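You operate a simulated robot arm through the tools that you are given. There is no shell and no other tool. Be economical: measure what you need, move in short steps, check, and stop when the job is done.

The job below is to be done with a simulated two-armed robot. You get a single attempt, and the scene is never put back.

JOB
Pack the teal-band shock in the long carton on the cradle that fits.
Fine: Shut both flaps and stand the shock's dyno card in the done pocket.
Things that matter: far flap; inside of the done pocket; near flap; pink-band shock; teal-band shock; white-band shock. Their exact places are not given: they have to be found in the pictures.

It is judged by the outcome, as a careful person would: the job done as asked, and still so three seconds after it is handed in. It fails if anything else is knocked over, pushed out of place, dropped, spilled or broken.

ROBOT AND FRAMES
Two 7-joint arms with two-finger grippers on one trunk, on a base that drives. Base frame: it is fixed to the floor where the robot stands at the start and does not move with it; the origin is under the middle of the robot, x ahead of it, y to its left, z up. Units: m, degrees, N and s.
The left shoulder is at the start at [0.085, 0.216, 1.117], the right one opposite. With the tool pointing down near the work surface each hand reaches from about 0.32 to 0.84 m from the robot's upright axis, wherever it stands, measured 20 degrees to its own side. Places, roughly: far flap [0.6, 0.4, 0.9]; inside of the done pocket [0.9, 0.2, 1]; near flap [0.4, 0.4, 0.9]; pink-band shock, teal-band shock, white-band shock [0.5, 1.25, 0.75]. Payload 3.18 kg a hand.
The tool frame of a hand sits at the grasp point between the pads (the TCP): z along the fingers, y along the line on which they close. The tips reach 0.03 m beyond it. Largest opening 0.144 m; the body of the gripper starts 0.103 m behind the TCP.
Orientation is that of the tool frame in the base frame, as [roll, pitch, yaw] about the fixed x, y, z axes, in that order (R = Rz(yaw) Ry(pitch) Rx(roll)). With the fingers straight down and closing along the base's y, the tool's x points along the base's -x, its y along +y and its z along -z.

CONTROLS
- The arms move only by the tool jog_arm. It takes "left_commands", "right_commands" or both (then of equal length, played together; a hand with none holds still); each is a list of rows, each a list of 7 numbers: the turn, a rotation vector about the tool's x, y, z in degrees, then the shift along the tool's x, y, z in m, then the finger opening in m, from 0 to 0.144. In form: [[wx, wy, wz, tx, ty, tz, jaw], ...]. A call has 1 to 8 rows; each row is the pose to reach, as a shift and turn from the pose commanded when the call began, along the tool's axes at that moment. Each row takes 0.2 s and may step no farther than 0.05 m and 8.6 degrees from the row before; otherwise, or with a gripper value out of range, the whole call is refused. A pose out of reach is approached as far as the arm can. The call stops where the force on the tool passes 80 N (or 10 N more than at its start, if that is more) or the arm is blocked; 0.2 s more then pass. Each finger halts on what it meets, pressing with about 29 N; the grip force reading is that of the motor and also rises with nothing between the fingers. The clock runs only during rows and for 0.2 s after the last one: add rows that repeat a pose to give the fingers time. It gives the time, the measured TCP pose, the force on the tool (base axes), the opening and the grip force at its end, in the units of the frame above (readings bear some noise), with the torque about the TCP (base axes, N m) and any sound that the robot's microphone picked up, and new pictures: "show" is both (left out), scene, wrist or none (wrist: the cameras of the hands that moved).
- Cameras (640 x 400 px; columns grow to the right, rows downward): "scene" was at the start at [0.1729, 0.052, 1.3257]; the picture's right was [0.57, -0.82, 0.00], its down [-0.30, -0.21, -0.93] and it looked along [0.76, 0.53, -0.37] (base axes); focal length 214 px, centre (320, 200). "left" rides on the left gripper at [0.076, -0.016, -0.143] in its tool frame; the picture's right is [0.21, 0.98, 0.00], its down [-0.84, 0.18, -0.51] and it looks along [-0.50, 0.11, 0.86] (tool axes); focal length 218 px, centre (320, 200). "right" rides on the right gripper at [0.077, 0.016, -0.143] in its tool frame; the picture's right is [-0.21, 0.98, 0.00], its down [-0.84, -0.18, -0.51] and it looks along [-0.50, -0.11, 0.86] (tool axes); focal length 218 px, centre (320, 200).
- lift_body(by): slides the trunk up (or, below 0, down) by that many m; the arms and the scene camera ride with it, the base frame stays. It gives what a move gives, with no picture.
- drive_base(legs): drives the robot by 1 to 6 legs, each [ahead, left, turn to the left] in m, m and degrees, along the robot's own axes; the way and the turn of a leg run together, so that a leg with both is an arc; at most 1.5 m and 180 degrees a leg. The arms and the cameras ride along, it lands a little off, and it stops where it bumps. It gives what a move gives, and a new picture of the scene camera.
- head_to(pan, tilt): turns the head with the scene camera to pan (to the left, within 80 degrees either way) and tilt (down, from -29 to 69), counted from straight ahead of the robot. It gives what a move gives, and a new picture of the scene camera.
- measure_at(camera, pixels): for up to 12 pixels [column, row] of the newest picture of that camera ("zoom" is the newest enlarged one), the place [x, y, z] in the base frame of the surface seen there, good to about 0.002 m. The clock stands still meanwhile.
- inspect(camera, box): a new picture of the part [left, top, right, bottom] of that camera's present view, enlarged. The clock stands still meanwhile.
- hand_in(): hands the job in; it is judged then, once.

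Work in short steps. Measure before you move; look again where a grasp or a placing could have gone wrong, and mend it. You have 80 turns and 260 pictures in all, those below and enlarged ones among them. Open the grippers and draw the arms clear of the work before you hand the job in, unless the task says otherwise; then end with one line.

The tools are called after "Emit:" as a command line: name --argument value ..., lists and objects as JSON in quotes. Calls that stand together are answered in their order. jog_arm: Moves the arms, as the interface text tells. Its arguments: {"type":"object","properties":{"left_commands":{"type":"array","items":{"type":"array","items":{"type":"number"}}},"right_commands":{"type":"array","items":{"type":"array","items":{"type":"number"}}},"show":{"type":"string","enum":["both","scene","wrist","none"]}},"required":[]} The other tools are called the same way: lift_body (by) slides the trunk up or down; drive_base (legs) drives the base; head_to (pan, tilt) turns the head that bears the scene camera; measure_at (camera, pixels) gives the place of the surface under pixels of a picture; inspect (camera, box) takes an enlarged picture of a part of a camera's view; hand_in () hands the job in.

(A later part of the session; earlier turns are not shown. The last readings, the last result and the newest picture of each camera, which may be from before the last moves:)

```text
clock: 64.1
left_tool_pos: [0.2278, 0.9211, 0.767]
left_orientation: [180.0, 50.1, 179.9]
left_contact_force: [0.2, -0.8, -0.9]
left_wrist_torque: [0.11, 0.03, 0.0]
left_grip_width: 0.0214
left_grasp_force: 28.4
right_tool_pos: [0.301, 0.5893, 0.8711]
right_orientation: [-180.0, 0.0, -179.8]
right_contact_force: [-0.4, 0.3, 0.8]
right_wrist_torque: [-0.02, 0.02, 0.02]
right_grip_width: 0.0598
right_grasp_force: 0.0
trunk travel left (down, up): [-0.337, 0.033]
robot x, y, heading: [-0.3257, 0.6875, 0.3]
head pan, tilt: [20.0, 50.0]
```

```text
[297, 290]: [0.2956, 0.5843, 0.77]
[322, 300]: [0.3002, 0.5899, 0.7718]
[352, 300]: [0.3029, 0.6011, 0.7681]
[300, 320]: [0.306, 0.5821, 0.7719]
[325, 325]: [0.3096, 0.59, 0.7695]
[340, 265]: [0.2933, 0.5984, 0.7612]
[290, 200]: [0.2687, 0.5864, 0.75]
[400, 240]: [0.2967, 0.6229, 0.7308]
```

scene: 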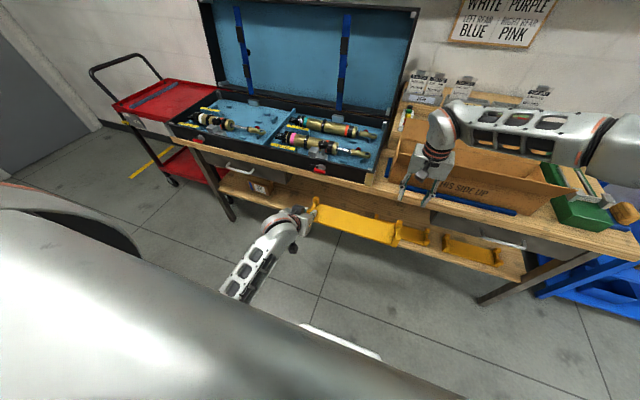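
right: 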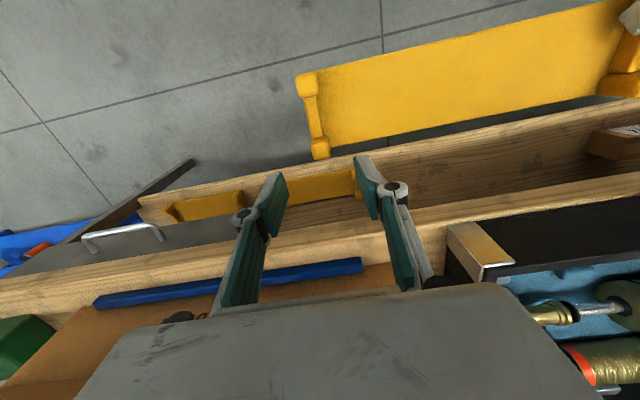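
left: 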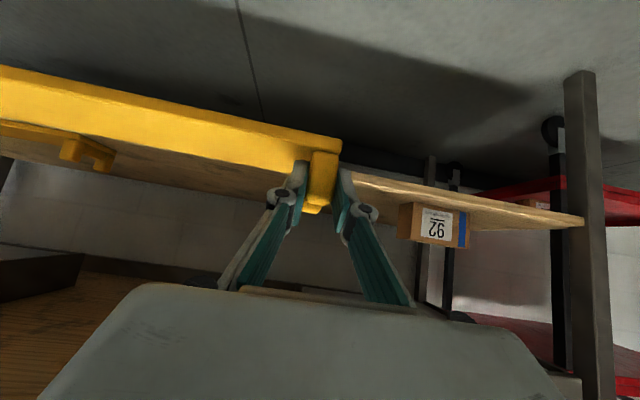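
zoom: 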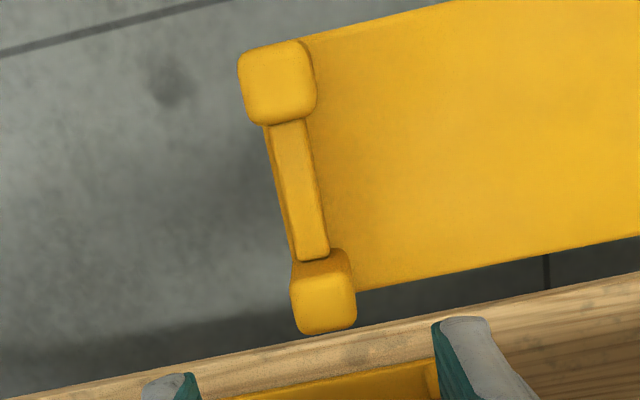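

The post centre is (0.302, 0.591), as expected. I'll descend 0.105 m and close.

Emit:
jog_arm --right_commands '[[0, 0, 0, -0.001, 0.0015, 0.035, 0.06], [0, 0, 0, -0.001, 0.0015, 0.07, 0.06], [0, 0, 0, -0.001, 0.0015, 0.105, 0.06], [0, 0, 0, -0.001, 0.0015, 0.105, 0.0], [0, 0, 0, -0.001, 0.0015, 0.105, 0.0], [0, 0, 0, -0.001, 0.0015, 0.105, 0.0]]' --show "both"

```text
clock: 65.5
left_tool_pos: [0.2278, 0.9204, 0.767]
left_orientation: [179.9, 50.1, 179.9]
left_contact_force: [-2.1, 5.0, -0.3]
left_wrist_torque: [0.1, 0.07, 0.04]
left_grip_width: 0.0212
left_grasp_force: 28.6
right_tool_pos: [0.3039, 0.5908, 0.7648]
right_orientation: [-179.9, 0.1, -179.9]
right_contact_force: [1.1, -3.1, 0.1]
right_wrist_torque: [-0.18, -0.04, -0.07]
right_grip_width: 0.0209
right_grasp_force: 28.6
trunk travel left (down, up): [-0.337, 0.033]
robot x, y, heading: [-0.3257, 0.686, 0.1]
head pan, tilt: [20.0, 50.0]
```

scene: 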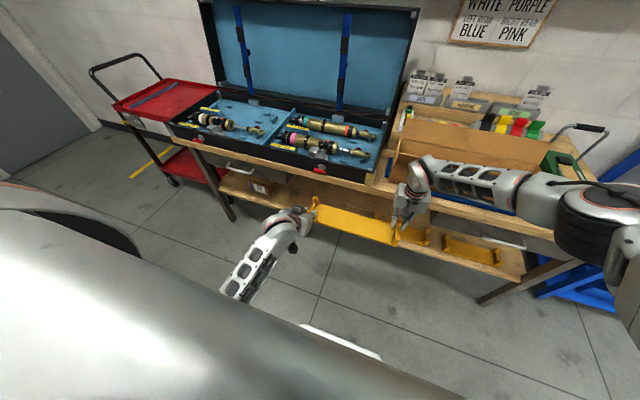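
right: 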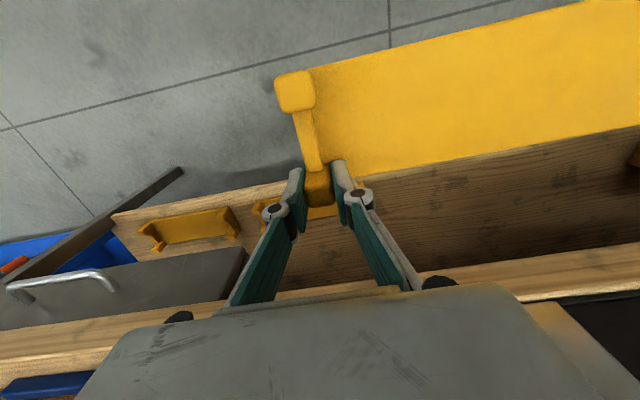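

Both hands grip the cradle. I'll open the left hand and back it out along its fingers.

Emit:
jog_arm --left_commands '[[0, 0, 0, 0, 0, 0, 0.03], [0, 0, 0, 0, 0, 0, 0.06], [0, 0, 0, 0, 0, -0.03, 0.06], [0, 0, 0, 0, 0, -0.07, 0.06], [0, 0, 0, 0, 0.03, -0.11, 0.06], [0, 0, 0, 0, 0.08, -0.11, 0.06], [0, 0, 0, 0, 0.13, -0.11, 0.06]]' --show "scene"

Emit:
inspect --camera "right" --box '[220, 0, 640, 260]'

```text
clock: 67.1
left_tool_pos: [0.1467, 1.0518, 0.8355]
left_orientation: [-179.8, 50.2, 179.9]
left_contact_force: [0.3, 0.4, 0.0]
left_wrist_torque: [-0.05, 0.02, 0.0]
left_grip_width: 0.0599
left_grasp_force: 0.0
right_tool_pos: [0.3018, 0.5922, 0.7659]
right_orientation: [-180.0, 0.2, 180.0]
right_contact_force: [-0.2, -0.5, -0.2]
right_wrist_torque: [-0.17, -0.04, 0.03]
right_grip_width: 0.0213
right_grasp_force: 28.4
trunk travel left (down, up): [-0.337, 0.033]
robot x, y, heading: [-0.3267, 0.6869, 0.5]
head pan, tilt: [20.0, 50.0]
```

scene: 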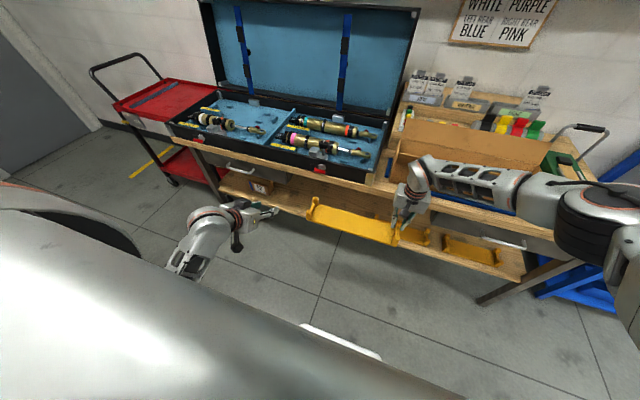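

```text
1.52 times, centred on (430, 130) of right
```

zoom: 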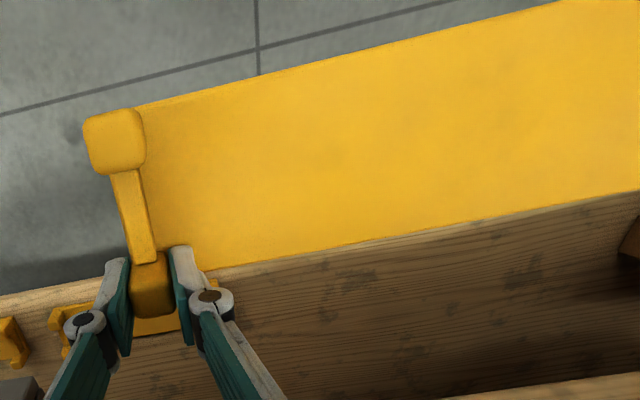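

It's held steadily with the left free. I'll raise the right hand with the cradle to z≈1.1 while bringing the left up and re-levelling it to point down.

Emit:
jog_arm --left_commands '[[0, 7.1, 0, -0.042, 0.007, -0.0166, 0.1], [0, 14.2, 0, -0.084, 0.014, -0.033, 0.144], [0, 21.4, 0, -0.126, 0.021, -0.05, 0.144], [0, 28.5, 0, -0.168, 0.028, -0.066, 0.144], [0, 35.7, 0, -0.21, 0.035, -0.083, 0.144], [0, 42.8, 0, -0.252, 0.042, -0.1, 0.144], [0, 50, 0, -0.294, 0.05, -0.116, 0.144]]' --right_commands '[[0, 0, 0, 0, 0, -0.045, 0], [0, 0, 0, 0, 0, -0.09, 0], [0, 0, 0, 0, 0, -0.135, 0], [0, 0, 0, 0, 0, -0.18, 0], [0, 0, 0, 0, 0, -0.225, 0], [0, 0, 0, 0, 0, -0.27, 0], [0, 0, 0, 0, 0, -0.315, 0]]' --show "none"

Emit:
head_to --pan -15 --tilt 45

```text
clock: 68.7
left_tool_pos: [0.244, 1.0981, 1.1349]
left_orientation: [180.0, 0.1, -179.9]
left_contact_force: [-1.0, 0.3, 3.2]
left_wrist_torque: [0.01, 0.0, -0.01]
left_grip_width: 0.1441
left_grasp_force: 0.1
right_tool_pos: [0.3016, 0.5907, 1.0839]
right_orientation: [-179.9, 0.0, -179.8]
right_contact_force: [-0.5, -0.4, -1.1]
right_wrist_torque: [-0.12, -0.04, 0.01]
right_grip_width: 0.0212
right_grasp_force: 29.2
trunk travel left (down, up): [-0.337, 0.033]
robot x, y, heading: [-0.3301, 0.6871, -0.0]
head pan, tilt: [20.0, 50.0]
```

```text
clock: 69.7
left_tool_pos: [0.2427, 1.0979, 1.1284]
left_orientation: [180.0, -0.4, 179.9]
left_contact_force: [0.6, -0.3, 1.0]
left_wrist_torque: [0.02, 0.0, 0.0]
left_grip_width: 0.1439
left_grasp_force: 0.0
right_tool_pos: [0.3028, 0.59, 1.0823]
right_orientation: [-180.0, 0.1, -179.9]
right_contact_force: [0.0, 0.2, -1.2]
right_wrist_torque: [-0.11, 0.02, -0.03]
right_grip_width: 0.0216
right_grasp_force: 29.3
trunk travel left (down, up): [-0.337, 0.033]
robot x, y, heading: [-0.3238, 0.6847, 0.2]
head pan, tilt: [-15.0, 45.0]
```

scene: 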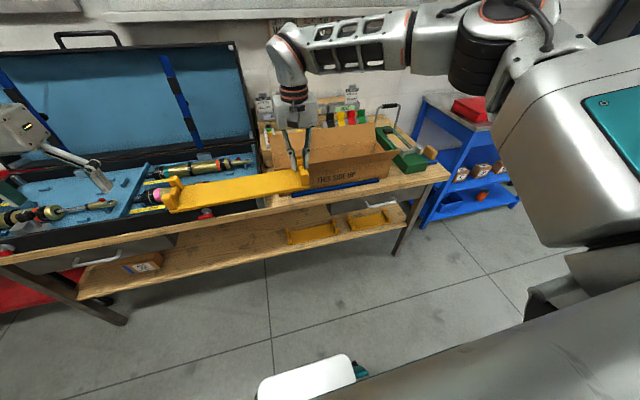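

I'll drive right, then forward, to bring the cradle above the carton.

Emit:
drive_base --legs '[[0, -0.225, 0], [0.23, 0, 0]]'

Emit:
head_to --pan 0 --tilt 52

```text
clock: 73.7
left_tool_pos: [0.4767, 0.8699, 1.1332]
left_orientation: [180.0, 0.1, 179.7]
left_contact_force: [-0.1, 0.6, -1.1]
left_wrist_torque: [0.02, 0.03, 0.01]
left_grip_width: 0.1439
left_grasp_force: 0.1
right_tool_pos: [0.5339, 0.363, 1.0815]
right_orientation: [180.0, 0.1, 179.8]
right_contact_force: [0.8, -0.3, -1.7]
right_wrist_torque: [-0.14, 0.02, 0.01]
right_grip_width: 0.0211
right_grasp_force: 28.4
trunk travel left (down, up): [-0.337, 0.033]
robot x, y, heading: [-0.0951, 0.464, 0.3]
head pan, tilt: [-15.0, 45.0]
```

scene: 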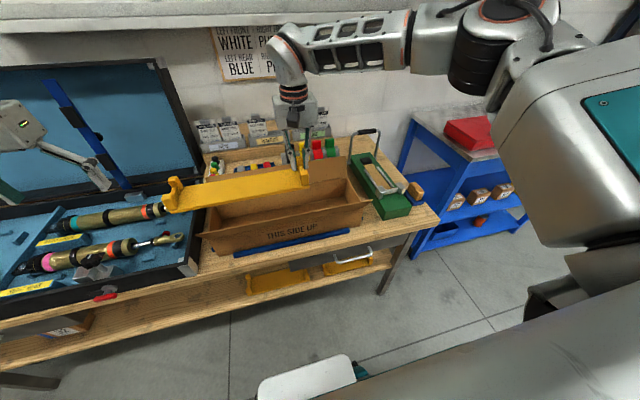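

```text
clock: 74.5
left_tool_pos: [0.4752, 0.8695, 1.1338]
left_orientation: [-180.0, 0.0, 179.8]
left_contact_force: [-0.2, 0.7, -0.2]
left_wrist_torque: [0.01, -0.03, 0.0]
left_grip_width: 0.1439
left_grasp_force: 0.1
right_tool_pos: [0.5337, 0.3619, 1.0825]
right_orientation: [-180.0, 0.1, -180.0]
right_contact_force: [0.5, 0.0, -0.6]
right_wrist_torque: [-0.1, -0.03, -0.01]
right_grip_width: 0.0213
right_grasp_force: 29.1
trunk travel left (down, up): [-0.337, 0.033]
robot x, y, heading: [-0.0956, 0.4612, 0.4]
head pan, tilt: [0.0, 52.0]
```

scene: 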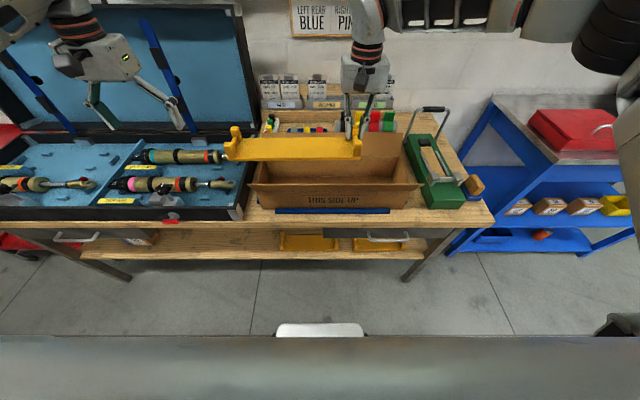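

I'll measure the carton's interior walls, floor and flap edges.

Emit:
inspect --camera "scene" --box '[235, 125, 435, 220]'

Emit:
measure_at --camera "zoom" --pixels '[[520, 150], [480, 165], [400, 170], [300, 170], [150, 170], [85, 130], [75, 170], [560, 170], [540, 120], [300, 120], [300, 195], [300, 185]]'

Emit:
inspect --camera "right" --box '[0, 0, 640, 400]'

```text
3.20 times, centred on (335, 172) of scene
```

zoom: 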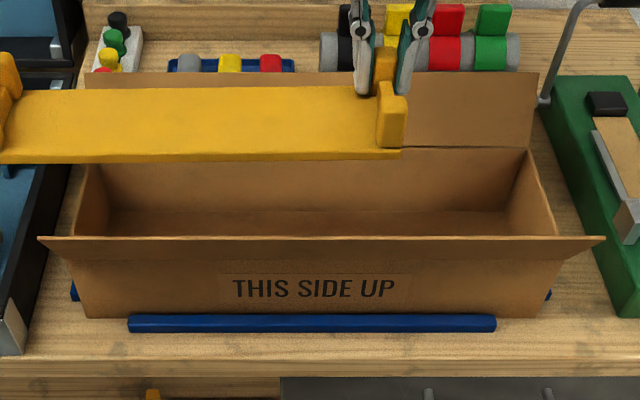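

```text
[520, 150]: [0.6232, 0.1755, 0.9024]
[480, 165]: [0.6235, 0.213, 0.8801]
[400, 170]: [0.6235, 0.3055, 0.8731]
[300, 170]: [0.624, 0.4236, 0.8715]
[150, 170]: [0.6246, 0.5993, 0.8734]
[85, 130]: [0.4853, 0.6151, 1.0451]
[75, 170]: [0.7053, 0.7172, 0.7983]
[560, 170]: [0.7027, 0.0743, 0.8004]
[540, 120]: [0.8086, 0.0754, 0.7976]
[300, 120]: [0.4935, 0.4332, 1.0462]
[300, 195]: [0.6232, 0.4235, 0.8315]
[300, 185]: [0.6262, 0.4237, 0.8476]
```

```text
1.00 times, centred on (320, 200) of right (not enlarged: the box is as wide or as high as the picture)
```

zoom: 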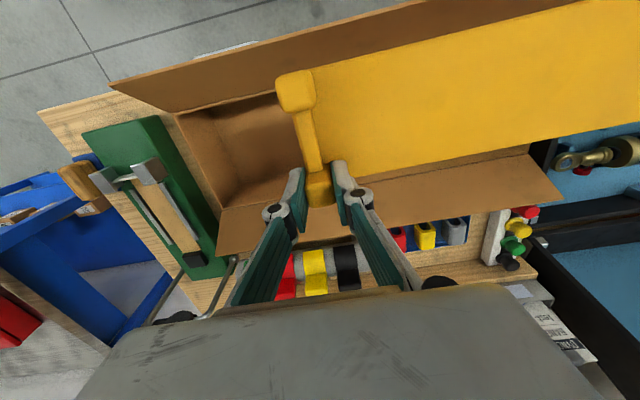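

Emit:
measure_at --camera "zoom" --pixels '[[190, 115], [270, 95], [230, 110], [250, 130], [250, 165], [205, 160], [220, 205], [115, 82], [230, 90], [530, 155], [565, 195], [225, 245]]'

Emit:
measure_at --camera "scene" --pixels '[[250, 200], [420, 200], [330, 199], [262, 188], [405, 186], [330, 192], [365, 190]]'

```text
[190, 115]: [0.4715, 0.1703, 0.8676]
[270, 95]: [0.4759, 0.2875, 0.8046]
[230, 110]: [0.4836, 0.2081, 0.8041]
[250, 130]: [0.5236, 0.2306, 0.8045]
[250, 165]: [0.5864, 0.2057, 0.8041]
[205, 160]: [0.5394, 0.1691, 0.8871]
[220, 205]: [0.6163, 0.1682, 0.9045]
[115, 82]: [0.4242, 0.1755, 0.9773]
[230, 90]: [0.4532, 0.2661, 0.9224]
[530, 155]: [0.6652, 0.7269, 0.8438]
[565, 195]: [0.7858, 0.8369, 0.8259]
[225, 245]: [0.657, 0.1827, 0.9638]
```

```text
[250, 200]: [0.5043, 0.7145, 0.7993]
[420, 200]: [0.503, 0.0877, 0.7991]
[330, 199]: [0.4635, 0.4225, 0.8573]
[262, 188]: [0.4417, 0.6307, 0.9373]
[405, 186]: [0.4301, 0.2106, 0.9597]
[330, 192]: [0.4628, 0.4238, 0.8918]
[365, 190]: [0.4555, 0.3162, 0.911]
```

Carton interior: x 0.467–0.6235, y 0.171–0.65, floor z=0.8045. The right TCP target is (0.5775, 0.267), so I'll move over it and lower to just above the wall tops.

Emit:
jog_arm --right_commands '[[0, 0, 0, -0.015, -0.032, 0, 0], [0, 0, 0, -0.03, -0.064, 0, 0], [0, 0, 0, -0.0438, -0.095, 0, 0], [0, 0, 0, -0.0438, -0.095, 0.045, 0], [0, 0, 0, -0.0438, -0.095, 0.085, 0], [0, 0, 0, -0.0438, -0.095, 0.085, 0]]' --show "both"

Emit:
inspect --camera "scene" --box '[235, 125, 435, 220]'

```text
clock: 75.9
left_tool_pos: [0.476, 0.8694, 1.1322]
left_orientation: [-180.0, 0.2, 179.8]
left_contact_force: [0.2, -0.6, 0.0]
left_wrist_torque: [-0.01, 0.01, 0.0]
left_grip_width: 0.1442
left_grasp_force: 0.0
right_tool_pos: [0.5772, 0.267, 0.9987]
right_orientation: [-180.0, 0.0, 179.9]
right_contact_force: [0.0, -0.1, -0.5]
right_wrist_torque: [-0.15, -0.03, 0.03]
right_grip_width: 0.021
right_grasp_force: 29.1
trunk travel left (down, up): [-0.337, 0.033]
robot x, y, heading: [-0.0937, 0.4581, 0.0]
head pan, tilt: [0.0, 52.0]
```

scene: 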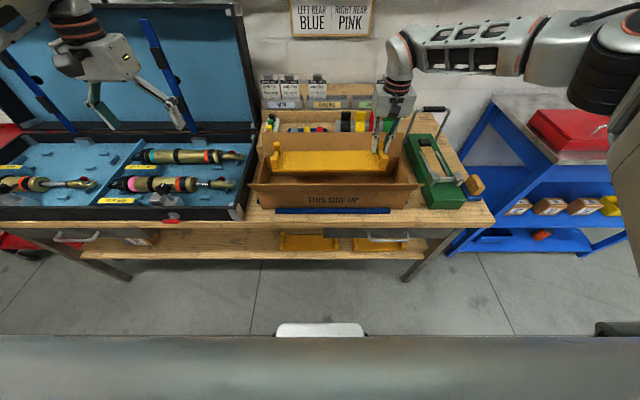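
right: 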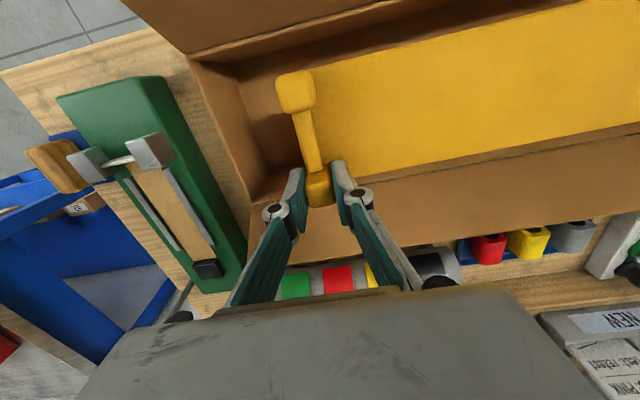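

```text
3.20 times, centred on (335, 172) of scene
```

zoom: 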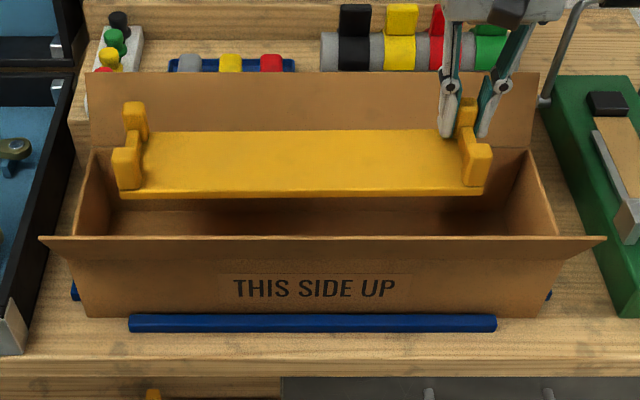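

It's aligned. I'll lower it into the carton down to just above the floor.

Emit:
jog_arm --right_commands '[[0, 0, 0, 0, 0, 0.04, 0], [0, 0, 0, 0, 0, 0.08, 0], [0, 0, 0, 0, 0, 0.115, 0], [0, 0, 0, 0, 0, 0.135, 0], [0, 0, 0, 0, 0, 0.143, 0], [0, 0, 0, 0, 0, 0.147, 0]]' --show "both"

Emit:
inspect --camera "scene" --box '[235, 125, 435, 220]'

```text
clock: 77.3
left_tool_pos: [0.4755, 0.8703, 1.1326]
left_orientation: [179.9, 0.1, 179.9]
left_contact_force: [0.1, -0.6, 0.3]
left_wrist_torque: [0.02, 0.01, 0.02]
left_grip_width: 0.1439
left_grasp_force: 0.1
right_tool_pos: [0.5774, 0.2683, 0.8496]
right_orientation: [-180.0, 0.2, 179.8]
right_contact_force: [-0.6, -1.1, 1.0]
right_wrist_torque: [0.04, -0.04, -0.07]
right_grip_width: 0.0211
right_grasp_force: 28.7
trunk travel left (down, up): [-0.337, 0.033]
robot x, y, heading: [-0.097, 0.4585, 0.1]
head pan, tilt: [0.0, 52.0]
```

scene: 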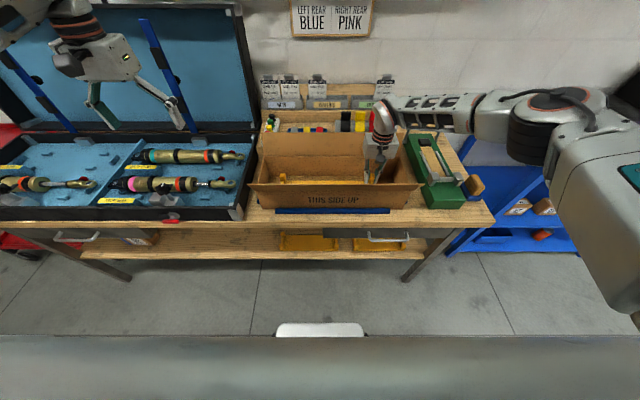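
right: 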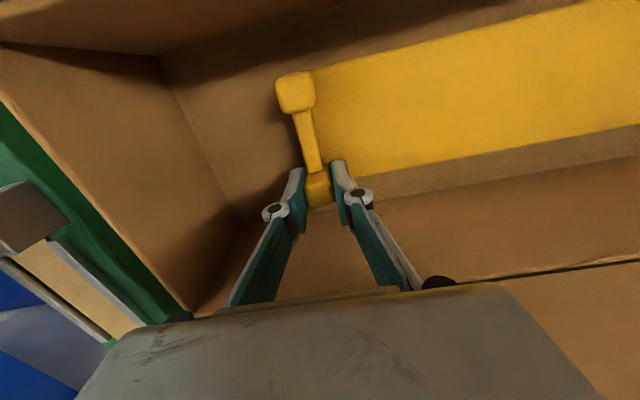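

```text
3.20 times, centred on (335, 172) of scene
```

zoom: 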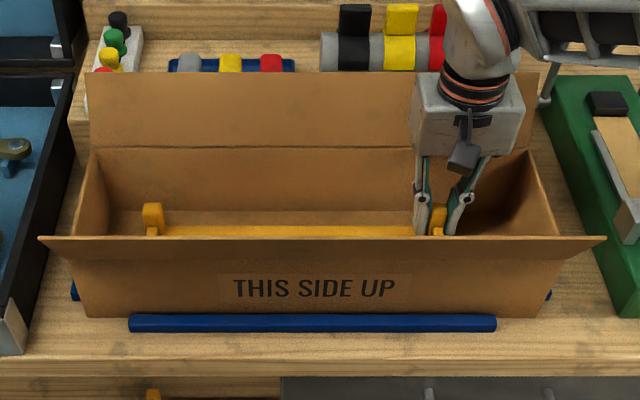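

The cradle is on the carton floor (contact felt). I'll open slightly and lift straight out.

Emit:
jog_arm --right_commands '[[0, 0, 0, 0, 0, 0, 0.03], [0, 0, 0, 0, 0, 0, 0.05], [0, 0, 0, 0, 0, -0.03, 0.05], [0, 0, 0, 0, 0, -0.08, 0.05], [0, 0, 0, 0, 0, -0.13, 0.05], [0, 0, 0, 0, 0, -0.18, 0.05], [0, 0, 0, 0, 0, -0.23, 0.05], [0, 0, 0, 0, 0, -0.28, 0.05]]' --show "both"

```text
clock: 79.1
left_tool_pos: [0.4759, 0.8693, 1.132]
left_orientation: [180.0, 0.0, 179.8]
left_contact_force: [-0.6, 0.9, -0.3]
left_wrist_torque: [0.04, 0.05, -0.01]
left_grip_width: 0.1442
left_grasp_force: 0.0
right_tool_pos: [0.5779, 0.2678, 1.0759]
right_orientation: [179.8, 0.1, 179.9]
right_contact_force: [0.8, -0.1, 0.4]
right_wrist_torque: [-0.01, 0.05, 0.0]
right_grip_width: 0.0501
right_grasp_force: 0.1
right hand out of reach, approached as far as the arm can: row 8
trunk travel left (down, up): [-0.337, 0.033]
robot x, y, heading: [-0.0938, 0.4589, -0.0]
head pan, tilt: [0.0, 52.0]
```

scene: 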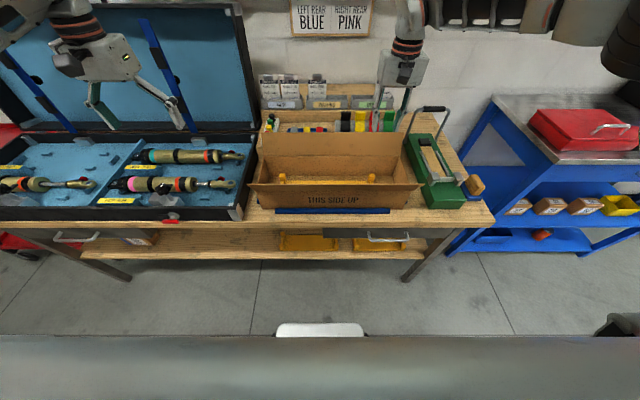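
right: 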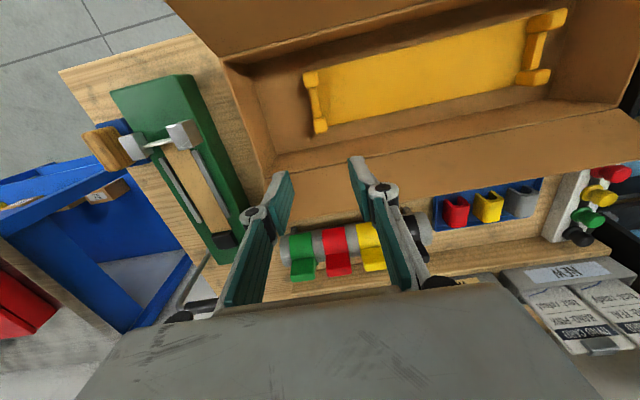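

The cradle sits flat in the carton. I'll record its exact pose.

Emit:
inspect --camera "right" --box '[290, 0, 580, 150]'

Emit:
measure_at --camera "right" --pixels '[[311, 77], [320, 126], [316, 102], [550, 18], [534, 76], [540, 46], [430, 65], [325, 66], [600, 100], [625, 100]]'

```text
2.21 times, centred on (435, 75) of right
```

zoom: 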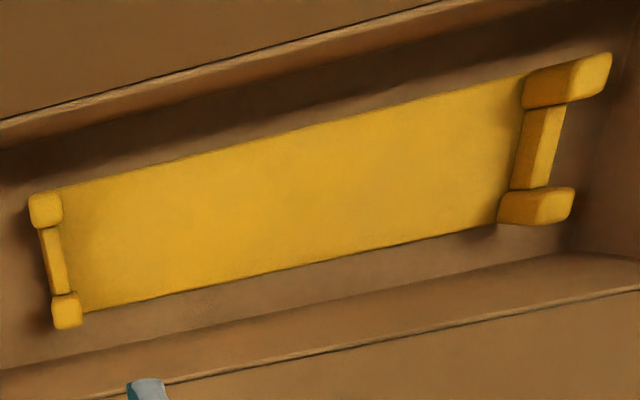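

```text
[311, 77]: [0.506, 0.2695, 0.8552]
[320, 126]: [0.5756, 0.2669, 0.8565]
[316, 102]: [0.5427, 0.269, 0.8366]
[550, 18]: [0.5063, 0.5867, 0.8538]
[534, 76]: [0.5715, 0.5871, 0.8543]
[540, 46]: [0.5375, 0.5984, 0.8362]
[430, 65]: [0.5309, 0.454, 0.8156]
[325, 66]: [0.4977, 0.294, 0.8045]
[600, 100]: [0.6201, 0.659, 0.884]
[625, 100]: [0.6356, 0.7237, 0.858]
```

Cradle axis is x≈0.541, saddles at y 0.268 and 0.597, bar top z=0.8365. Next is the shock, so I'll draw the right hand back and drive to bring the left hand to the teal shock.

Emit:
jog_arm --right_commands '[[0, 0, 0, 0.04, 0, -0.02, 0.05], [0, 0, 0, 0.08, 0, -0.04, 0.05], [0, 0, 0, 0.12, 0, -0.05, 0.05], [0, 0, 0, 0.16, 0, -0.05, 0.05]]' --show "none"

Emit:
drive_base --legs '[[0, 0.29, 0], [0.08, 0, 0]]'

Emit:
jog_arm --left_commands '[[0, 0, 8.5, 0, 0, 0, 0.144], [0, 0, 17, 0, 0, 0, 0.144], [0, 0, 25.5, 0, 0, 0, 0.144], [0, 0, 34, 0, 0, 0, 0.144], [0, 0, 42.5, 0, 0, 0, 0.144], [0, 0, 51, 0, 0, 0, 0.144], [0, 0, 59.5, 0, 0, 0, 0.144], [0, 0, 68, 0, 0, 0, 0.144]]' --show "scene"

```text
clock: 80.1
left_tool_pos: [0.4748, 0.8693, 1.1331]
left_orientation: [-179.9, 0.1, 179.9]
left_contact_force: [0.2, -0.2, 0.3]
left_wrist_torque: [0.0, -0.03, 0.01]
left_grip_width: 0.1438
left_grasp_force: 0.0
right_tool_pos: [0.4148, 0.2666, 1.13]
right_orientation: [180.0, 0.1, 179.9]
right_contact_force: [0.2, -0.2, 1.0]
right_wrist_torque: [-0.03, -0.01, 0.01]
right_grip_width: 0.0501
right_grasp_force: 0.1
trunk travel left (down, up): [-0.337, 0.033]
robot x, y, heading: [-0.0941, 0.4604, -0.1]
head pan, tilt: [0.0, 52.0]
```

```text
clock: 83.9
left_tool_pos: [0.5545, 1.1645, 1.1323]
left_orientation: [180.0, 0.1, 179.8]
left_contact_force: [-0.3, -0.4, 0.3]
left_wrist_torque: [-0.03, 0.02, -0.04]
left_grip_width: 0.144
left_grasp_force: 0.0
right_tool_pos: [0.4963, 0.5623, 1.13]
right_orientation: [-180.0, -0.1, 180.0]
right_contact_force: [-0.3, -0.5, 0.1]
right_wrist_torque: [0.0, 0.06, 0.02]
right_grip_width: 0.0501
right_grasp_force: 0.0
trunk travel left (down, up): [-0.337, 0.033]
robot x, y, heading: [-0.0137, 0.7505, 0.3]
head pan, tilt: [0.0, 52.0]
```

scene: 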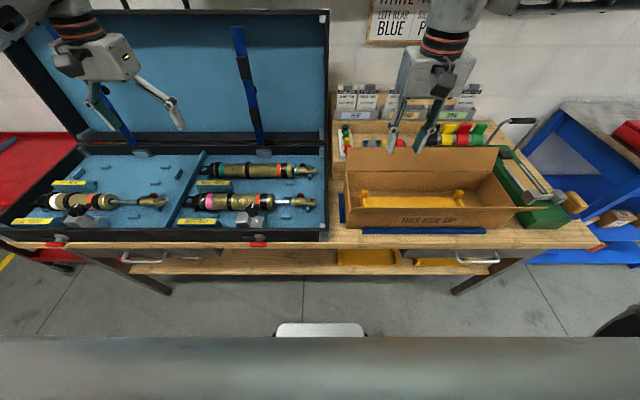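

```text
clock: 85.7
left_tool_pos: [0.5548, 1.1642, 1.1339]
left_orientation: [180.0, 0.0, 111.8]
left_contact_force: [-0.8, -0.8, 0.1]
left_wrist_torque: [0.0, 0.0, -0.01]
left_grip_width: 0.1439
left_grasp_force: 0.0
right_tool_pos: [0.4952, 0.561, 1.1302]
right_orientation: [-180.0, 0.1, -180.0]
right_contact_force: [-0.7, -0.1, -0.3]
right_wrist_torque: [0.02, 0.0, -0.02]
right_grip_width: 0.0498
right_grasp_force: 0.0
trunk travel left (down, up): [-0.337, 0.033]
robot x, y, heading: [-0.0147, 0.7505, -0.1]
head pan, tilt: [0.0, 52.0]
```

scene: 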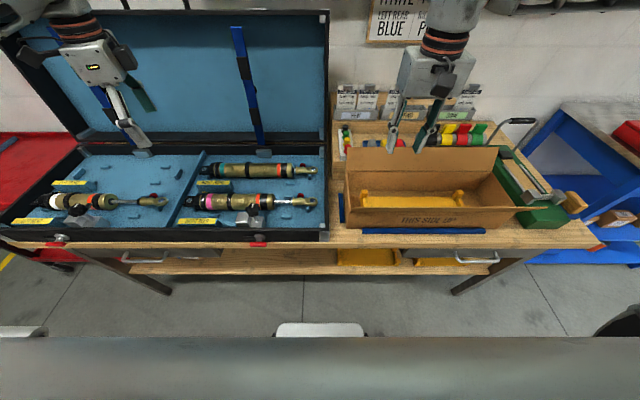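

Yaw is at 112° and works. I'll measure the teal shock precisely before positioning.

Emit:
inspect --camera "scene" --box '[190, 150, 330, 220]'

Emit:
measure_at --camera "zoom" --pixels '[[65, 75], [90, 90], [105, 90], [225, 70], [250, 70], [238, 70], [250, 95], [300, 70], [300, 92], [460, 85], [555, 95], [575, 95]]'

```text
4.57 times, centred on (260, 185) of scene
```

zoom: 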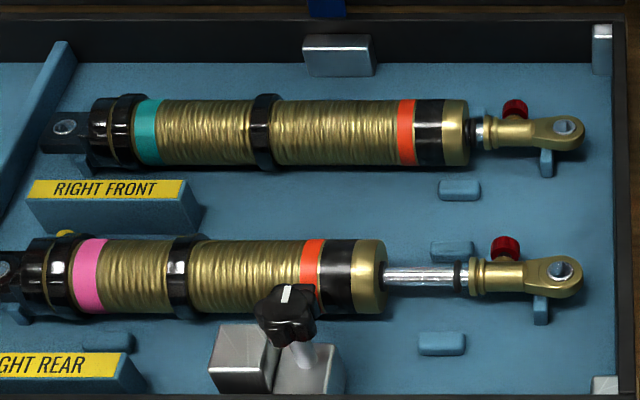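

```text
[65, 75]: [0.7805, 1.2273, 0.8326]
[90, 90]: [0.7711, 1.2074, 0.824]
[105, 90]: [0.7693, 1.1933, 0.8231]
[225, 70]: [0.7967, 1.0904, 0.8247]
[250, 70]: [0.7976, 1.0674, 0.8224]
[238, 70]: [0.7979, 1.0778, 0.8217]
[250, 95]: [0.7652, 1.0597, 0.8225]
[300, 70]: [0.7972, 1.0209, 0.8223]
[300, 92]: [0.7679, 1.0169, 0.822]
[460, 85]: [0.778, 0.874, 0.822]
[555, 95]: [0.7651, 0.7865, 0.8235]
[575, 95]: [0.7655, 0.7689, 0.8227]
```

Emit:
measure_at --camera "zoom" --pixels '[[43, 125], [65, 127], [90, 125], [262, 105], [262, 130], [262, 160], [330, 104], [330, 115], [330, 130], [330, 158], [465, 130], [583, 128]]'

```text
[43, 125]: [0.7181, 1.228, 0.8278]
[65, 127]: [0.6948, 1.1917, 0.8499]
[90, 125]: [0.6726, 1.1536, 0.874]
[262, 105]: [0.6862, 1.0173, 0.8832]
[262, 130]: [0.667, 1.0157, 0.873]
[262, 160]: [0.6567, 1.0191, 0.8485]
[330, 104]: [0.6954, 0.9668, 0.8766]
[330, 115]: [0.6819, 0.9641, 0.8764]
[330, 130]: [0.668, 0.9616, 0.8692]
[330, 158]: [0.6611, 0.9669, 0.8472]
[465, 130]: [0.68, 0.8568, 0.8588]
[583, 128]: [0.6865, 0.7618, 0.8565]
```

The teal axis is at (0.6885, z 0.851), r≈0.027, ring at y≈1.0175. I'll grip at y=0.985 just right of the ring, so first I'll finish the yaw and move above that point.

Emit:
jog_arm --left_commands '[[0, 0, 4.4, -0.0431, 0.0115, 0, 0.12], [0, 0, 8.7, -0.0863, 0.0231, 0, 0.1], [0, 0, 13.1, -0.1294, 0.0346, 0, 0.1], [0, 0, 17.4, -0.1726, 0.0462, 0, 0.1], [0, 0, 21.8, -0.2157, 0.0577, 0, 0.1], [0, 0, 21.8, -0.2157, 0.0577, 0.05, 0.1], [0, 0, 21.8, -0.2157, 0.0577, 0.1, 0.1], [0, 0, 21.8, -0.2157, 0.0577, 0.15, 0.1]]' --show "both"

```text
clock: 87.5
left_tool_pos: [0.6914, 0.9866, 0.9836]
left_orientation: [179.9, 0.1, 89.9]
left_contact_force: [0.7, -0.7, 0.6]
left_wrist_torque: [0.02, 0.03, 0.05]
left_grip_width: 0.0999
left_grasp_force: 0.0
right_tool_pos: [0.4956, 0.5615, 1.1308]
right_orientation: [-179.9, 0.1, -180.0]
right_contact_force: [-0.5, -0.3, -0.2]
right_wrist_torque: [-0.03, 0.03, -0.01]
right_grip_width: 0.0501
right_grasp_force: 0.2
trunk travel left (down, up): [-0.337, 0.033]
robot x, y, heading: [-0.0174, 0.7566, -0.2]
head pan, tilt: [0.0, 52.0]
```

scene: 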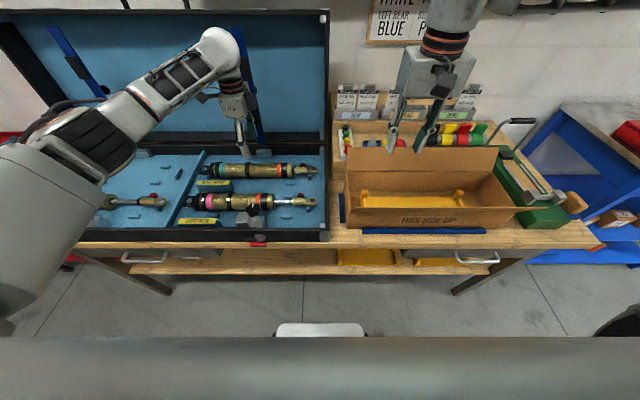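
left: 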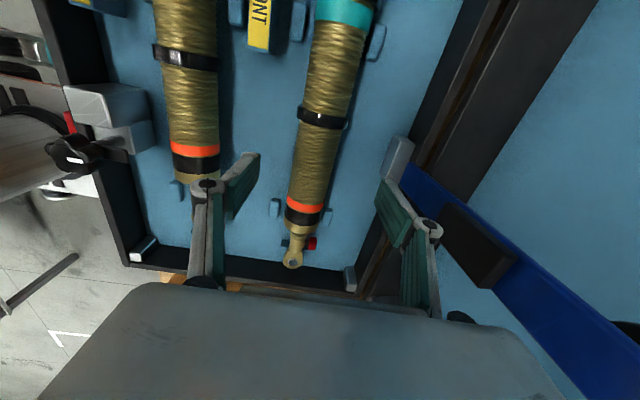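

The fingers straddle the shock. Before lowering I'll check the lid and strap clearance, and the shock's centring.

Emit:
measure_at --camera "left" --pixels '[[480, 240], [420, 190], [400, 150], [320, 80], [310, 130], [295, 130], [345, 130], [320, 150], [298, 165], [326, 170]]'

```text
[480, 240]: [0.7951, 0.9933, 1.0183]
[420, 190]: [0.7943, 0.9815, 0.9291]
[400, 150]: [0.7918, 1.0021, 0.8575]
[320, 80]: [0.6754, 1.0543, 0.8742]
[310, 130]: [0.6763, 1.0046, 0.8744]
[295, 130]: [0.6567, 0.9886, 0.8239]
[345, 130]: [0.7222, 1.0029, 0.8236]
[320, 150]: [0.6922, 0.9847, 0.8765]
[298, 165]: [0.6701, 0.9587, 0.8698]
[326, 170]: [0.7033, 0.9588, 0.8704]
```

The strap is 3 cm clear and the shock centre is x≈0.687. I'll descend to z=0.857 and close.

Emit:
jog_arm --left_commands '[[0, 0, 0, -0.001, -0.0044, 0.04, 0.1], [0, 0, 0, -0.001, -0.0044, 0.08, 0.1], [0, 0, 0, -0.001, -0.0044, 0.11, 0.1], [0, 0, 0, -0.001, -0.0044, 0.127, 0.1], [0, 0, 0, -0.001, -0.0044, 0.127, 0.0], [0, 0, 0, -0.001, -0.0044, 0.127, 0.0], [0, 0, 0, -0.001, -0.0044, 0.127, 0.0]]' --show "both"

```text
clock: 89.1
left_tool_pos: [0.685, 0.9842, 0.8561]
left_orientation: [179.7, -0.1, 90.0]
left_contact_force: [5.4, -0.2, 3.1]
left_wrist_torque: [-0.11, -0.18, 0.16]
left_grip_width: 0.0531
left_grasp_force: 28.8
right_tool_pos: [0.4956, 0.5611, 1.1304]
right_orientation: [180.0, 0.0, -180.0]
right_contact_force: [0.4, -0.5, 1.1]
right_wrist_torque: [0.0, 0.01, 0.02]
right_grip_width: 0.0499
right_grasp_force: 0.0
trunk travel left (down, up): [-0.337, 0.033]
robot x, y, heading: [-0.0163, 0.7534, -0.1]
head pan, tilt: [0.0, 52.0]
```

scene: 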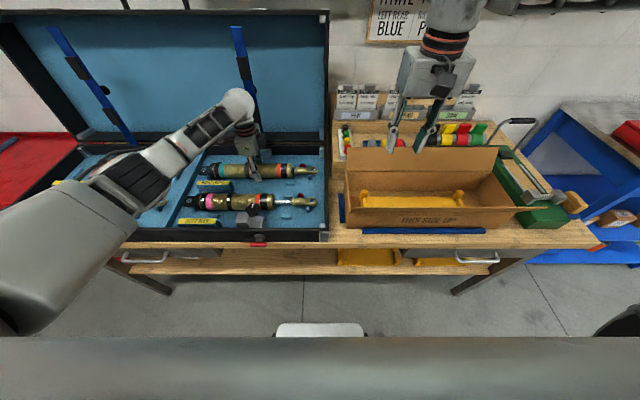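
left: 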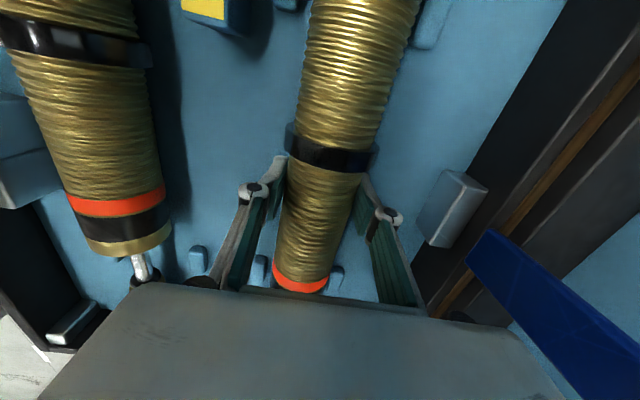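

It's gripped at 53 mm. I'll lift 4 cm and check for tilt or slip.

Emit:
jog_arm --left_commands '[[0, 0, 0, 0, 0, -0.01, 0.0], [0, 0, 0, 0, 0, -0.02, 0.0], [0, 0, 0, 0, 0, -0.03, 0.0], [0, 0, 0, 0, 0, -0.04, 0.0], [0, 0, 0, 0, 0, -0.04, 0.0]]' --show "both"

Emit:
inspect --camera "scene" --box '[190, 140, 330, 220]'

```text
clock: 90.3
left_tool_pos: [0.6846, 0.9858, 0.8937]
left_orientation: [180.0, 0.0, 89.9]
left_contact_force: [-0.5, 0.0, -13.8]
left_wrist_torque: [0.09, 0.04, 0.3]
left_grip_width: 0.0533
left_grasp_force: 29.0
right_tool_pos: [0.4959, 0.5619, 1.13]
right_orientation: [179.9, 0.0, -179.9]
right_contact_force: [-0.5, 0.5, 0.2]
right_wrist_torque: [0.02, 0.0, 0.01]
right_grip_width: 0.0501
right_grasp_force: 0.1
trunk travel left (down, up): [-0.337, 0.033]
robot x, y, heading: [-0.0146, 0.7547, 0.1]
head pan, tilt: [0.0, 52.0]
```

scene: 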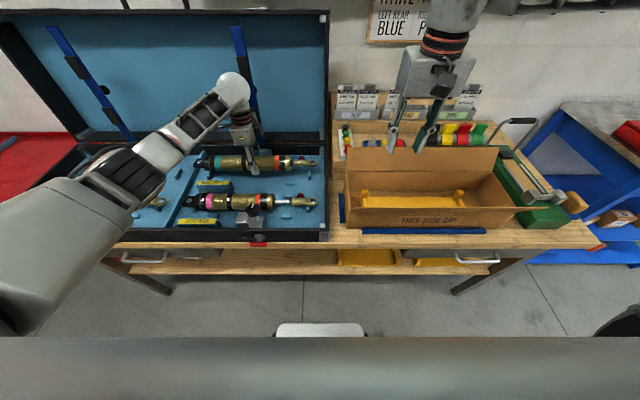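
left: 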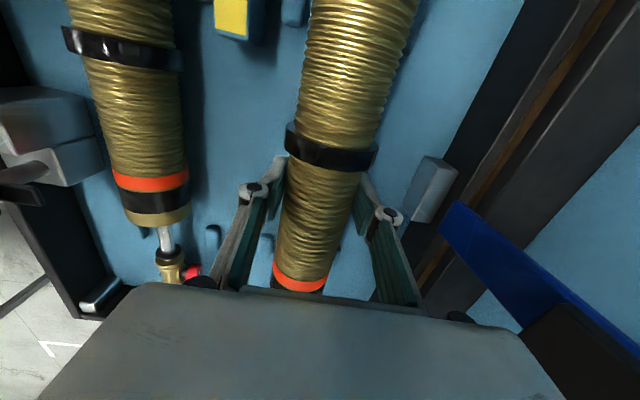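

```text
4.57 times, centred on (260, 180) of scene
```

zoom: 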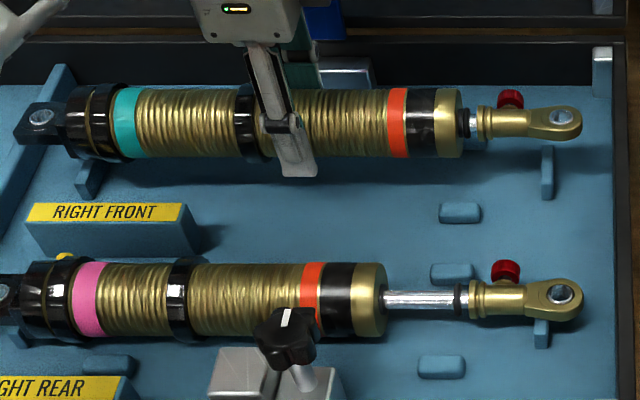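

It's lifted, 14 N and nearly level. I'll raise it to z≈1.07 and measure its tilt.

Emit:
jog_arm --left_commands '[[0, 0, 0, 0, 0, -0.03, 0.0], [0, 0, 0, 0, 0, -0.06, 0.0], [0, 0, 0, 0, 0, -0.09, 0.0], [0, 0, 0, 0, 0, -0.12, 0.0], [0, 0, 0, 0, 0, -0.15, 0.0], [0, 0, 0, 0, 0, -0.18, 0.0]]' --show "scene"

Emit:
inspect --camera "scene" --box '[180, 100, 340, 200]'

```text
clock: 91.7
left_tool_pos: [0.6845, 0.9837, 1.0751]
left_orientation: [179.9, -0.1, 90.1]
left_contact_force: [-1.3, -0.2, -13.8]
left_wrist_torque: [0.09, -0.03, 0.04]
left_grip_width: 0.0534
left_grasp_force: 29.0
right_tool_pos: [0.4946, 0.5621, 1.1292]
right_orientation: [180.0, 0.2, -180.0]
right_contact_force: [-0.1, 0.0, 0.5]
right_wrist_torque: [0.03, 0.0, -0.01]
right_grip_width: 0.0501
right_grasp_force: 0.1
trunk travel left (down, up): [-0.337, 0.033]
robot x, y, heading: [-0.0167, 0.7537, -0.2]
head pan, tilt: [0.0, 52.0]
```

scene: 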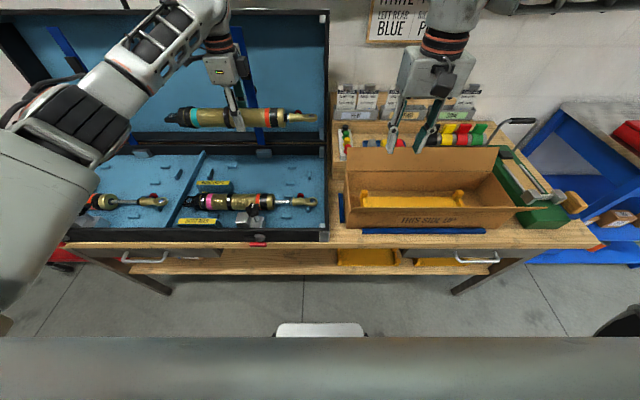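

```text
4.00 times, centred on (260, 150) of scene
```

zoom: 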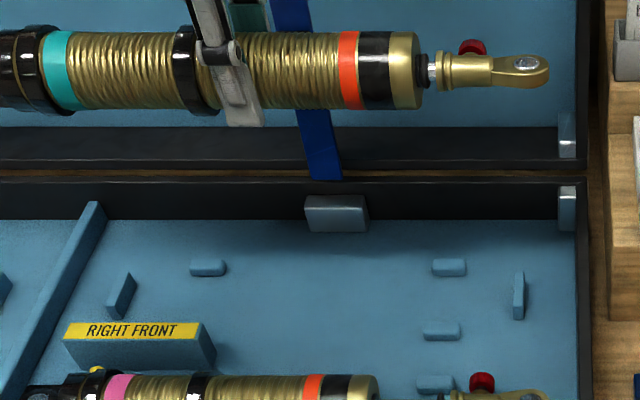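

Emit:
measure_at --camera "zoom" --pixels '[[58, 60], [58, 75], [350, 60], [350, 75], [405, 70], [421, 70], [460, 70], [545, 70], [22, 70], [30, 60], [5, 70], [440, 75]]'

Emit:
measure_at --camera "scene" --pixels '[[167, 117], [172, 117], [178, 117], [182, 117], [316, 117], [318, 117]]'

```text
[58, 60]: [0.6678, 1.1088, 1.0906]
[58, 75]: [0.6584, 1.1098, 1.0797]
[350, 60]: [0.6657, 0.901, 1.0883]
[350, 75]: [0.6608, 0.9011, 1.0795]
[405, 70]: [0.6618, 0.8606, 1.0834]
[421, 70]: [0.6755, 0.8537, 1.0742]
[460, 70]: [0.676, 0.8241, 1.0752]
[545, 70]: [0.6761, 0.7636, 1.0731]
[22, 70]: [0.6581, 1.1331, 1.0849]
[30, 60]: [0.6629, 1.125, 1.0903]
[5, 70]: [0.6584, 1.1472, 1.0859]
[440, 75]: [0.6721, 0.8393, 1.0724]
```

```text
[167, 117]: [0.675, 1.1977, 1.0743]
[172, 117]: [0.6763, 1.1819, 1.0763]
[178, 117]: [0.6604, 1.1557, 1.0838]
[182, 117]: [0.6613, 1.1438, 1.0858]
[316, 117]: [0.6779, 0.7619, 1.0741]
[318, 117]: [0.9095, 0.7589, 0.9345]
```

The shock is level. Its body spans y −0.129 to +0.174 around the TCP (length ≈0.3025). I'll drive right to bring it over the carton at z≈1.07.

Emit:
drive_base --legs '[[-0.05, 0, 0], [0, -0.5, 0]]'

```text
clock: 97.1
left_tool_pos: [0.6353, 0.4817, 1.0749]
left_orientation: [180.0, 0.0, 90.3]
left_contact_force: [-0.3, -0.5, -13.7]
left_wrist_torque: [0.11, 0.01, 0.02]
left_grip_width: 0.0535
left_grasp_force: 29.2
right_tool_pos: [0.4489, 0.0586, 1.1292]
right_orientation: [-179.9, -0.1, -179.7]
right_contact_force: [-0.1, 0.6, 0.0]
right_wrist_torque: [0.04, -0.03, 0.03]
right_grip_width: 0.0502
right_grasp_force: 0.2
trunk travel left (down, up): [-0.337, 0.033]
robot x, y, heading: [-0.0661, 0.245, 0.4]
head pan, tilt: [0.0, 52.0]
```

scene: 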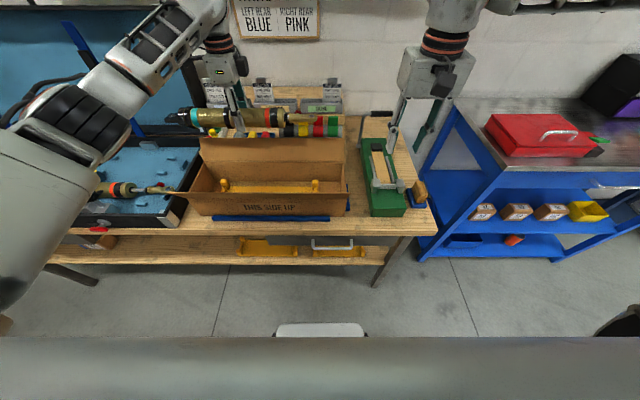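

Next I'll move above the cradle at TCP (0.541, 0.4105) and lower to z≈0.95.

Emit:
jog_arm --left_commands '[[0, 0, 0, -0.0237, -0.0314, 0, 0.0], [0, 0, 0, -0.0475, -0.0629, 0, 0.0], [0, 0, 0, -0.0712, -0.0943, 0, 0.0], [0, 0, 0, -0.0712, -0.0943, 0.04, 0.0], [0, 0, 0, -0.0712, -0.0943, 0.08, 0.0], [0, 0, 0, -0.0712, -0.0943, 0.12, 0.0], [0, 0, 0, -0.0712, -0.0943, 0.12, 0.0]]' --show "both"

Emit:
inspect --camera "scene" --box '[180, 120, 360, 220]'

```text
clock: 98.7
left_tool_pos: [0.5413, 0.4092, 0.9548]
left_orientation: [180.0, -0.1, 90.3]
left_contact_force: [-0.1, 0.6, -12.5]
left_wrist_torque: [0.13, -0.01, 0.02]
left_grip_width: 0.0528
left_grasp_force: 28.6
right_tool_pos: [0.4496, 0.0591, 1.1296]
right_orientation: [179.9, 0.1, -179.8]
right_contact_force: [-0.2, -0.6, 0.9]
right_wrist_torque: [0.02, -0.02, -0.01]
right_grip_width: 0.0499
right_grasp_force: 0.1
trunk travel left (down, up): [-0.337, 0.033]
robot x, y, heading: [-0.0649, 0.2507, 0.1]
head pan, tilt: [0.0, 52.0]
```

scene: 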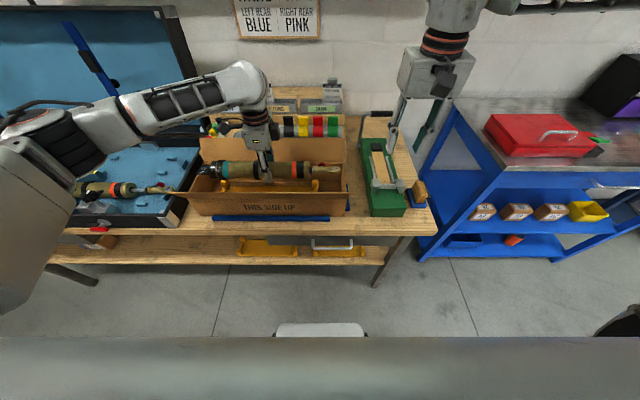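
left: 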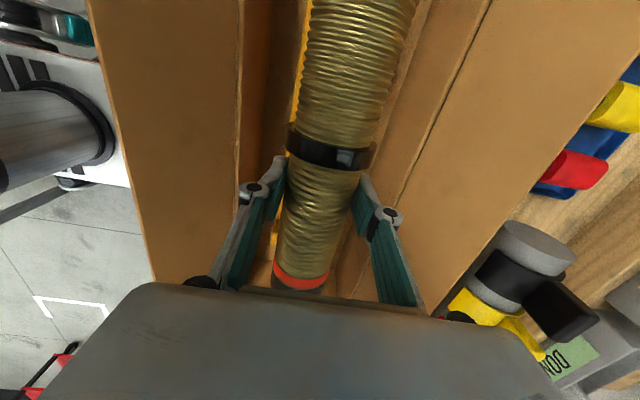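

```text
3.56 times, centred on (270, 170) of scene
```

zoom: 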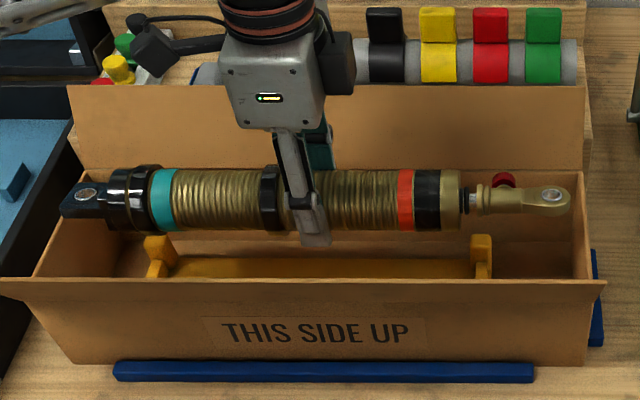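

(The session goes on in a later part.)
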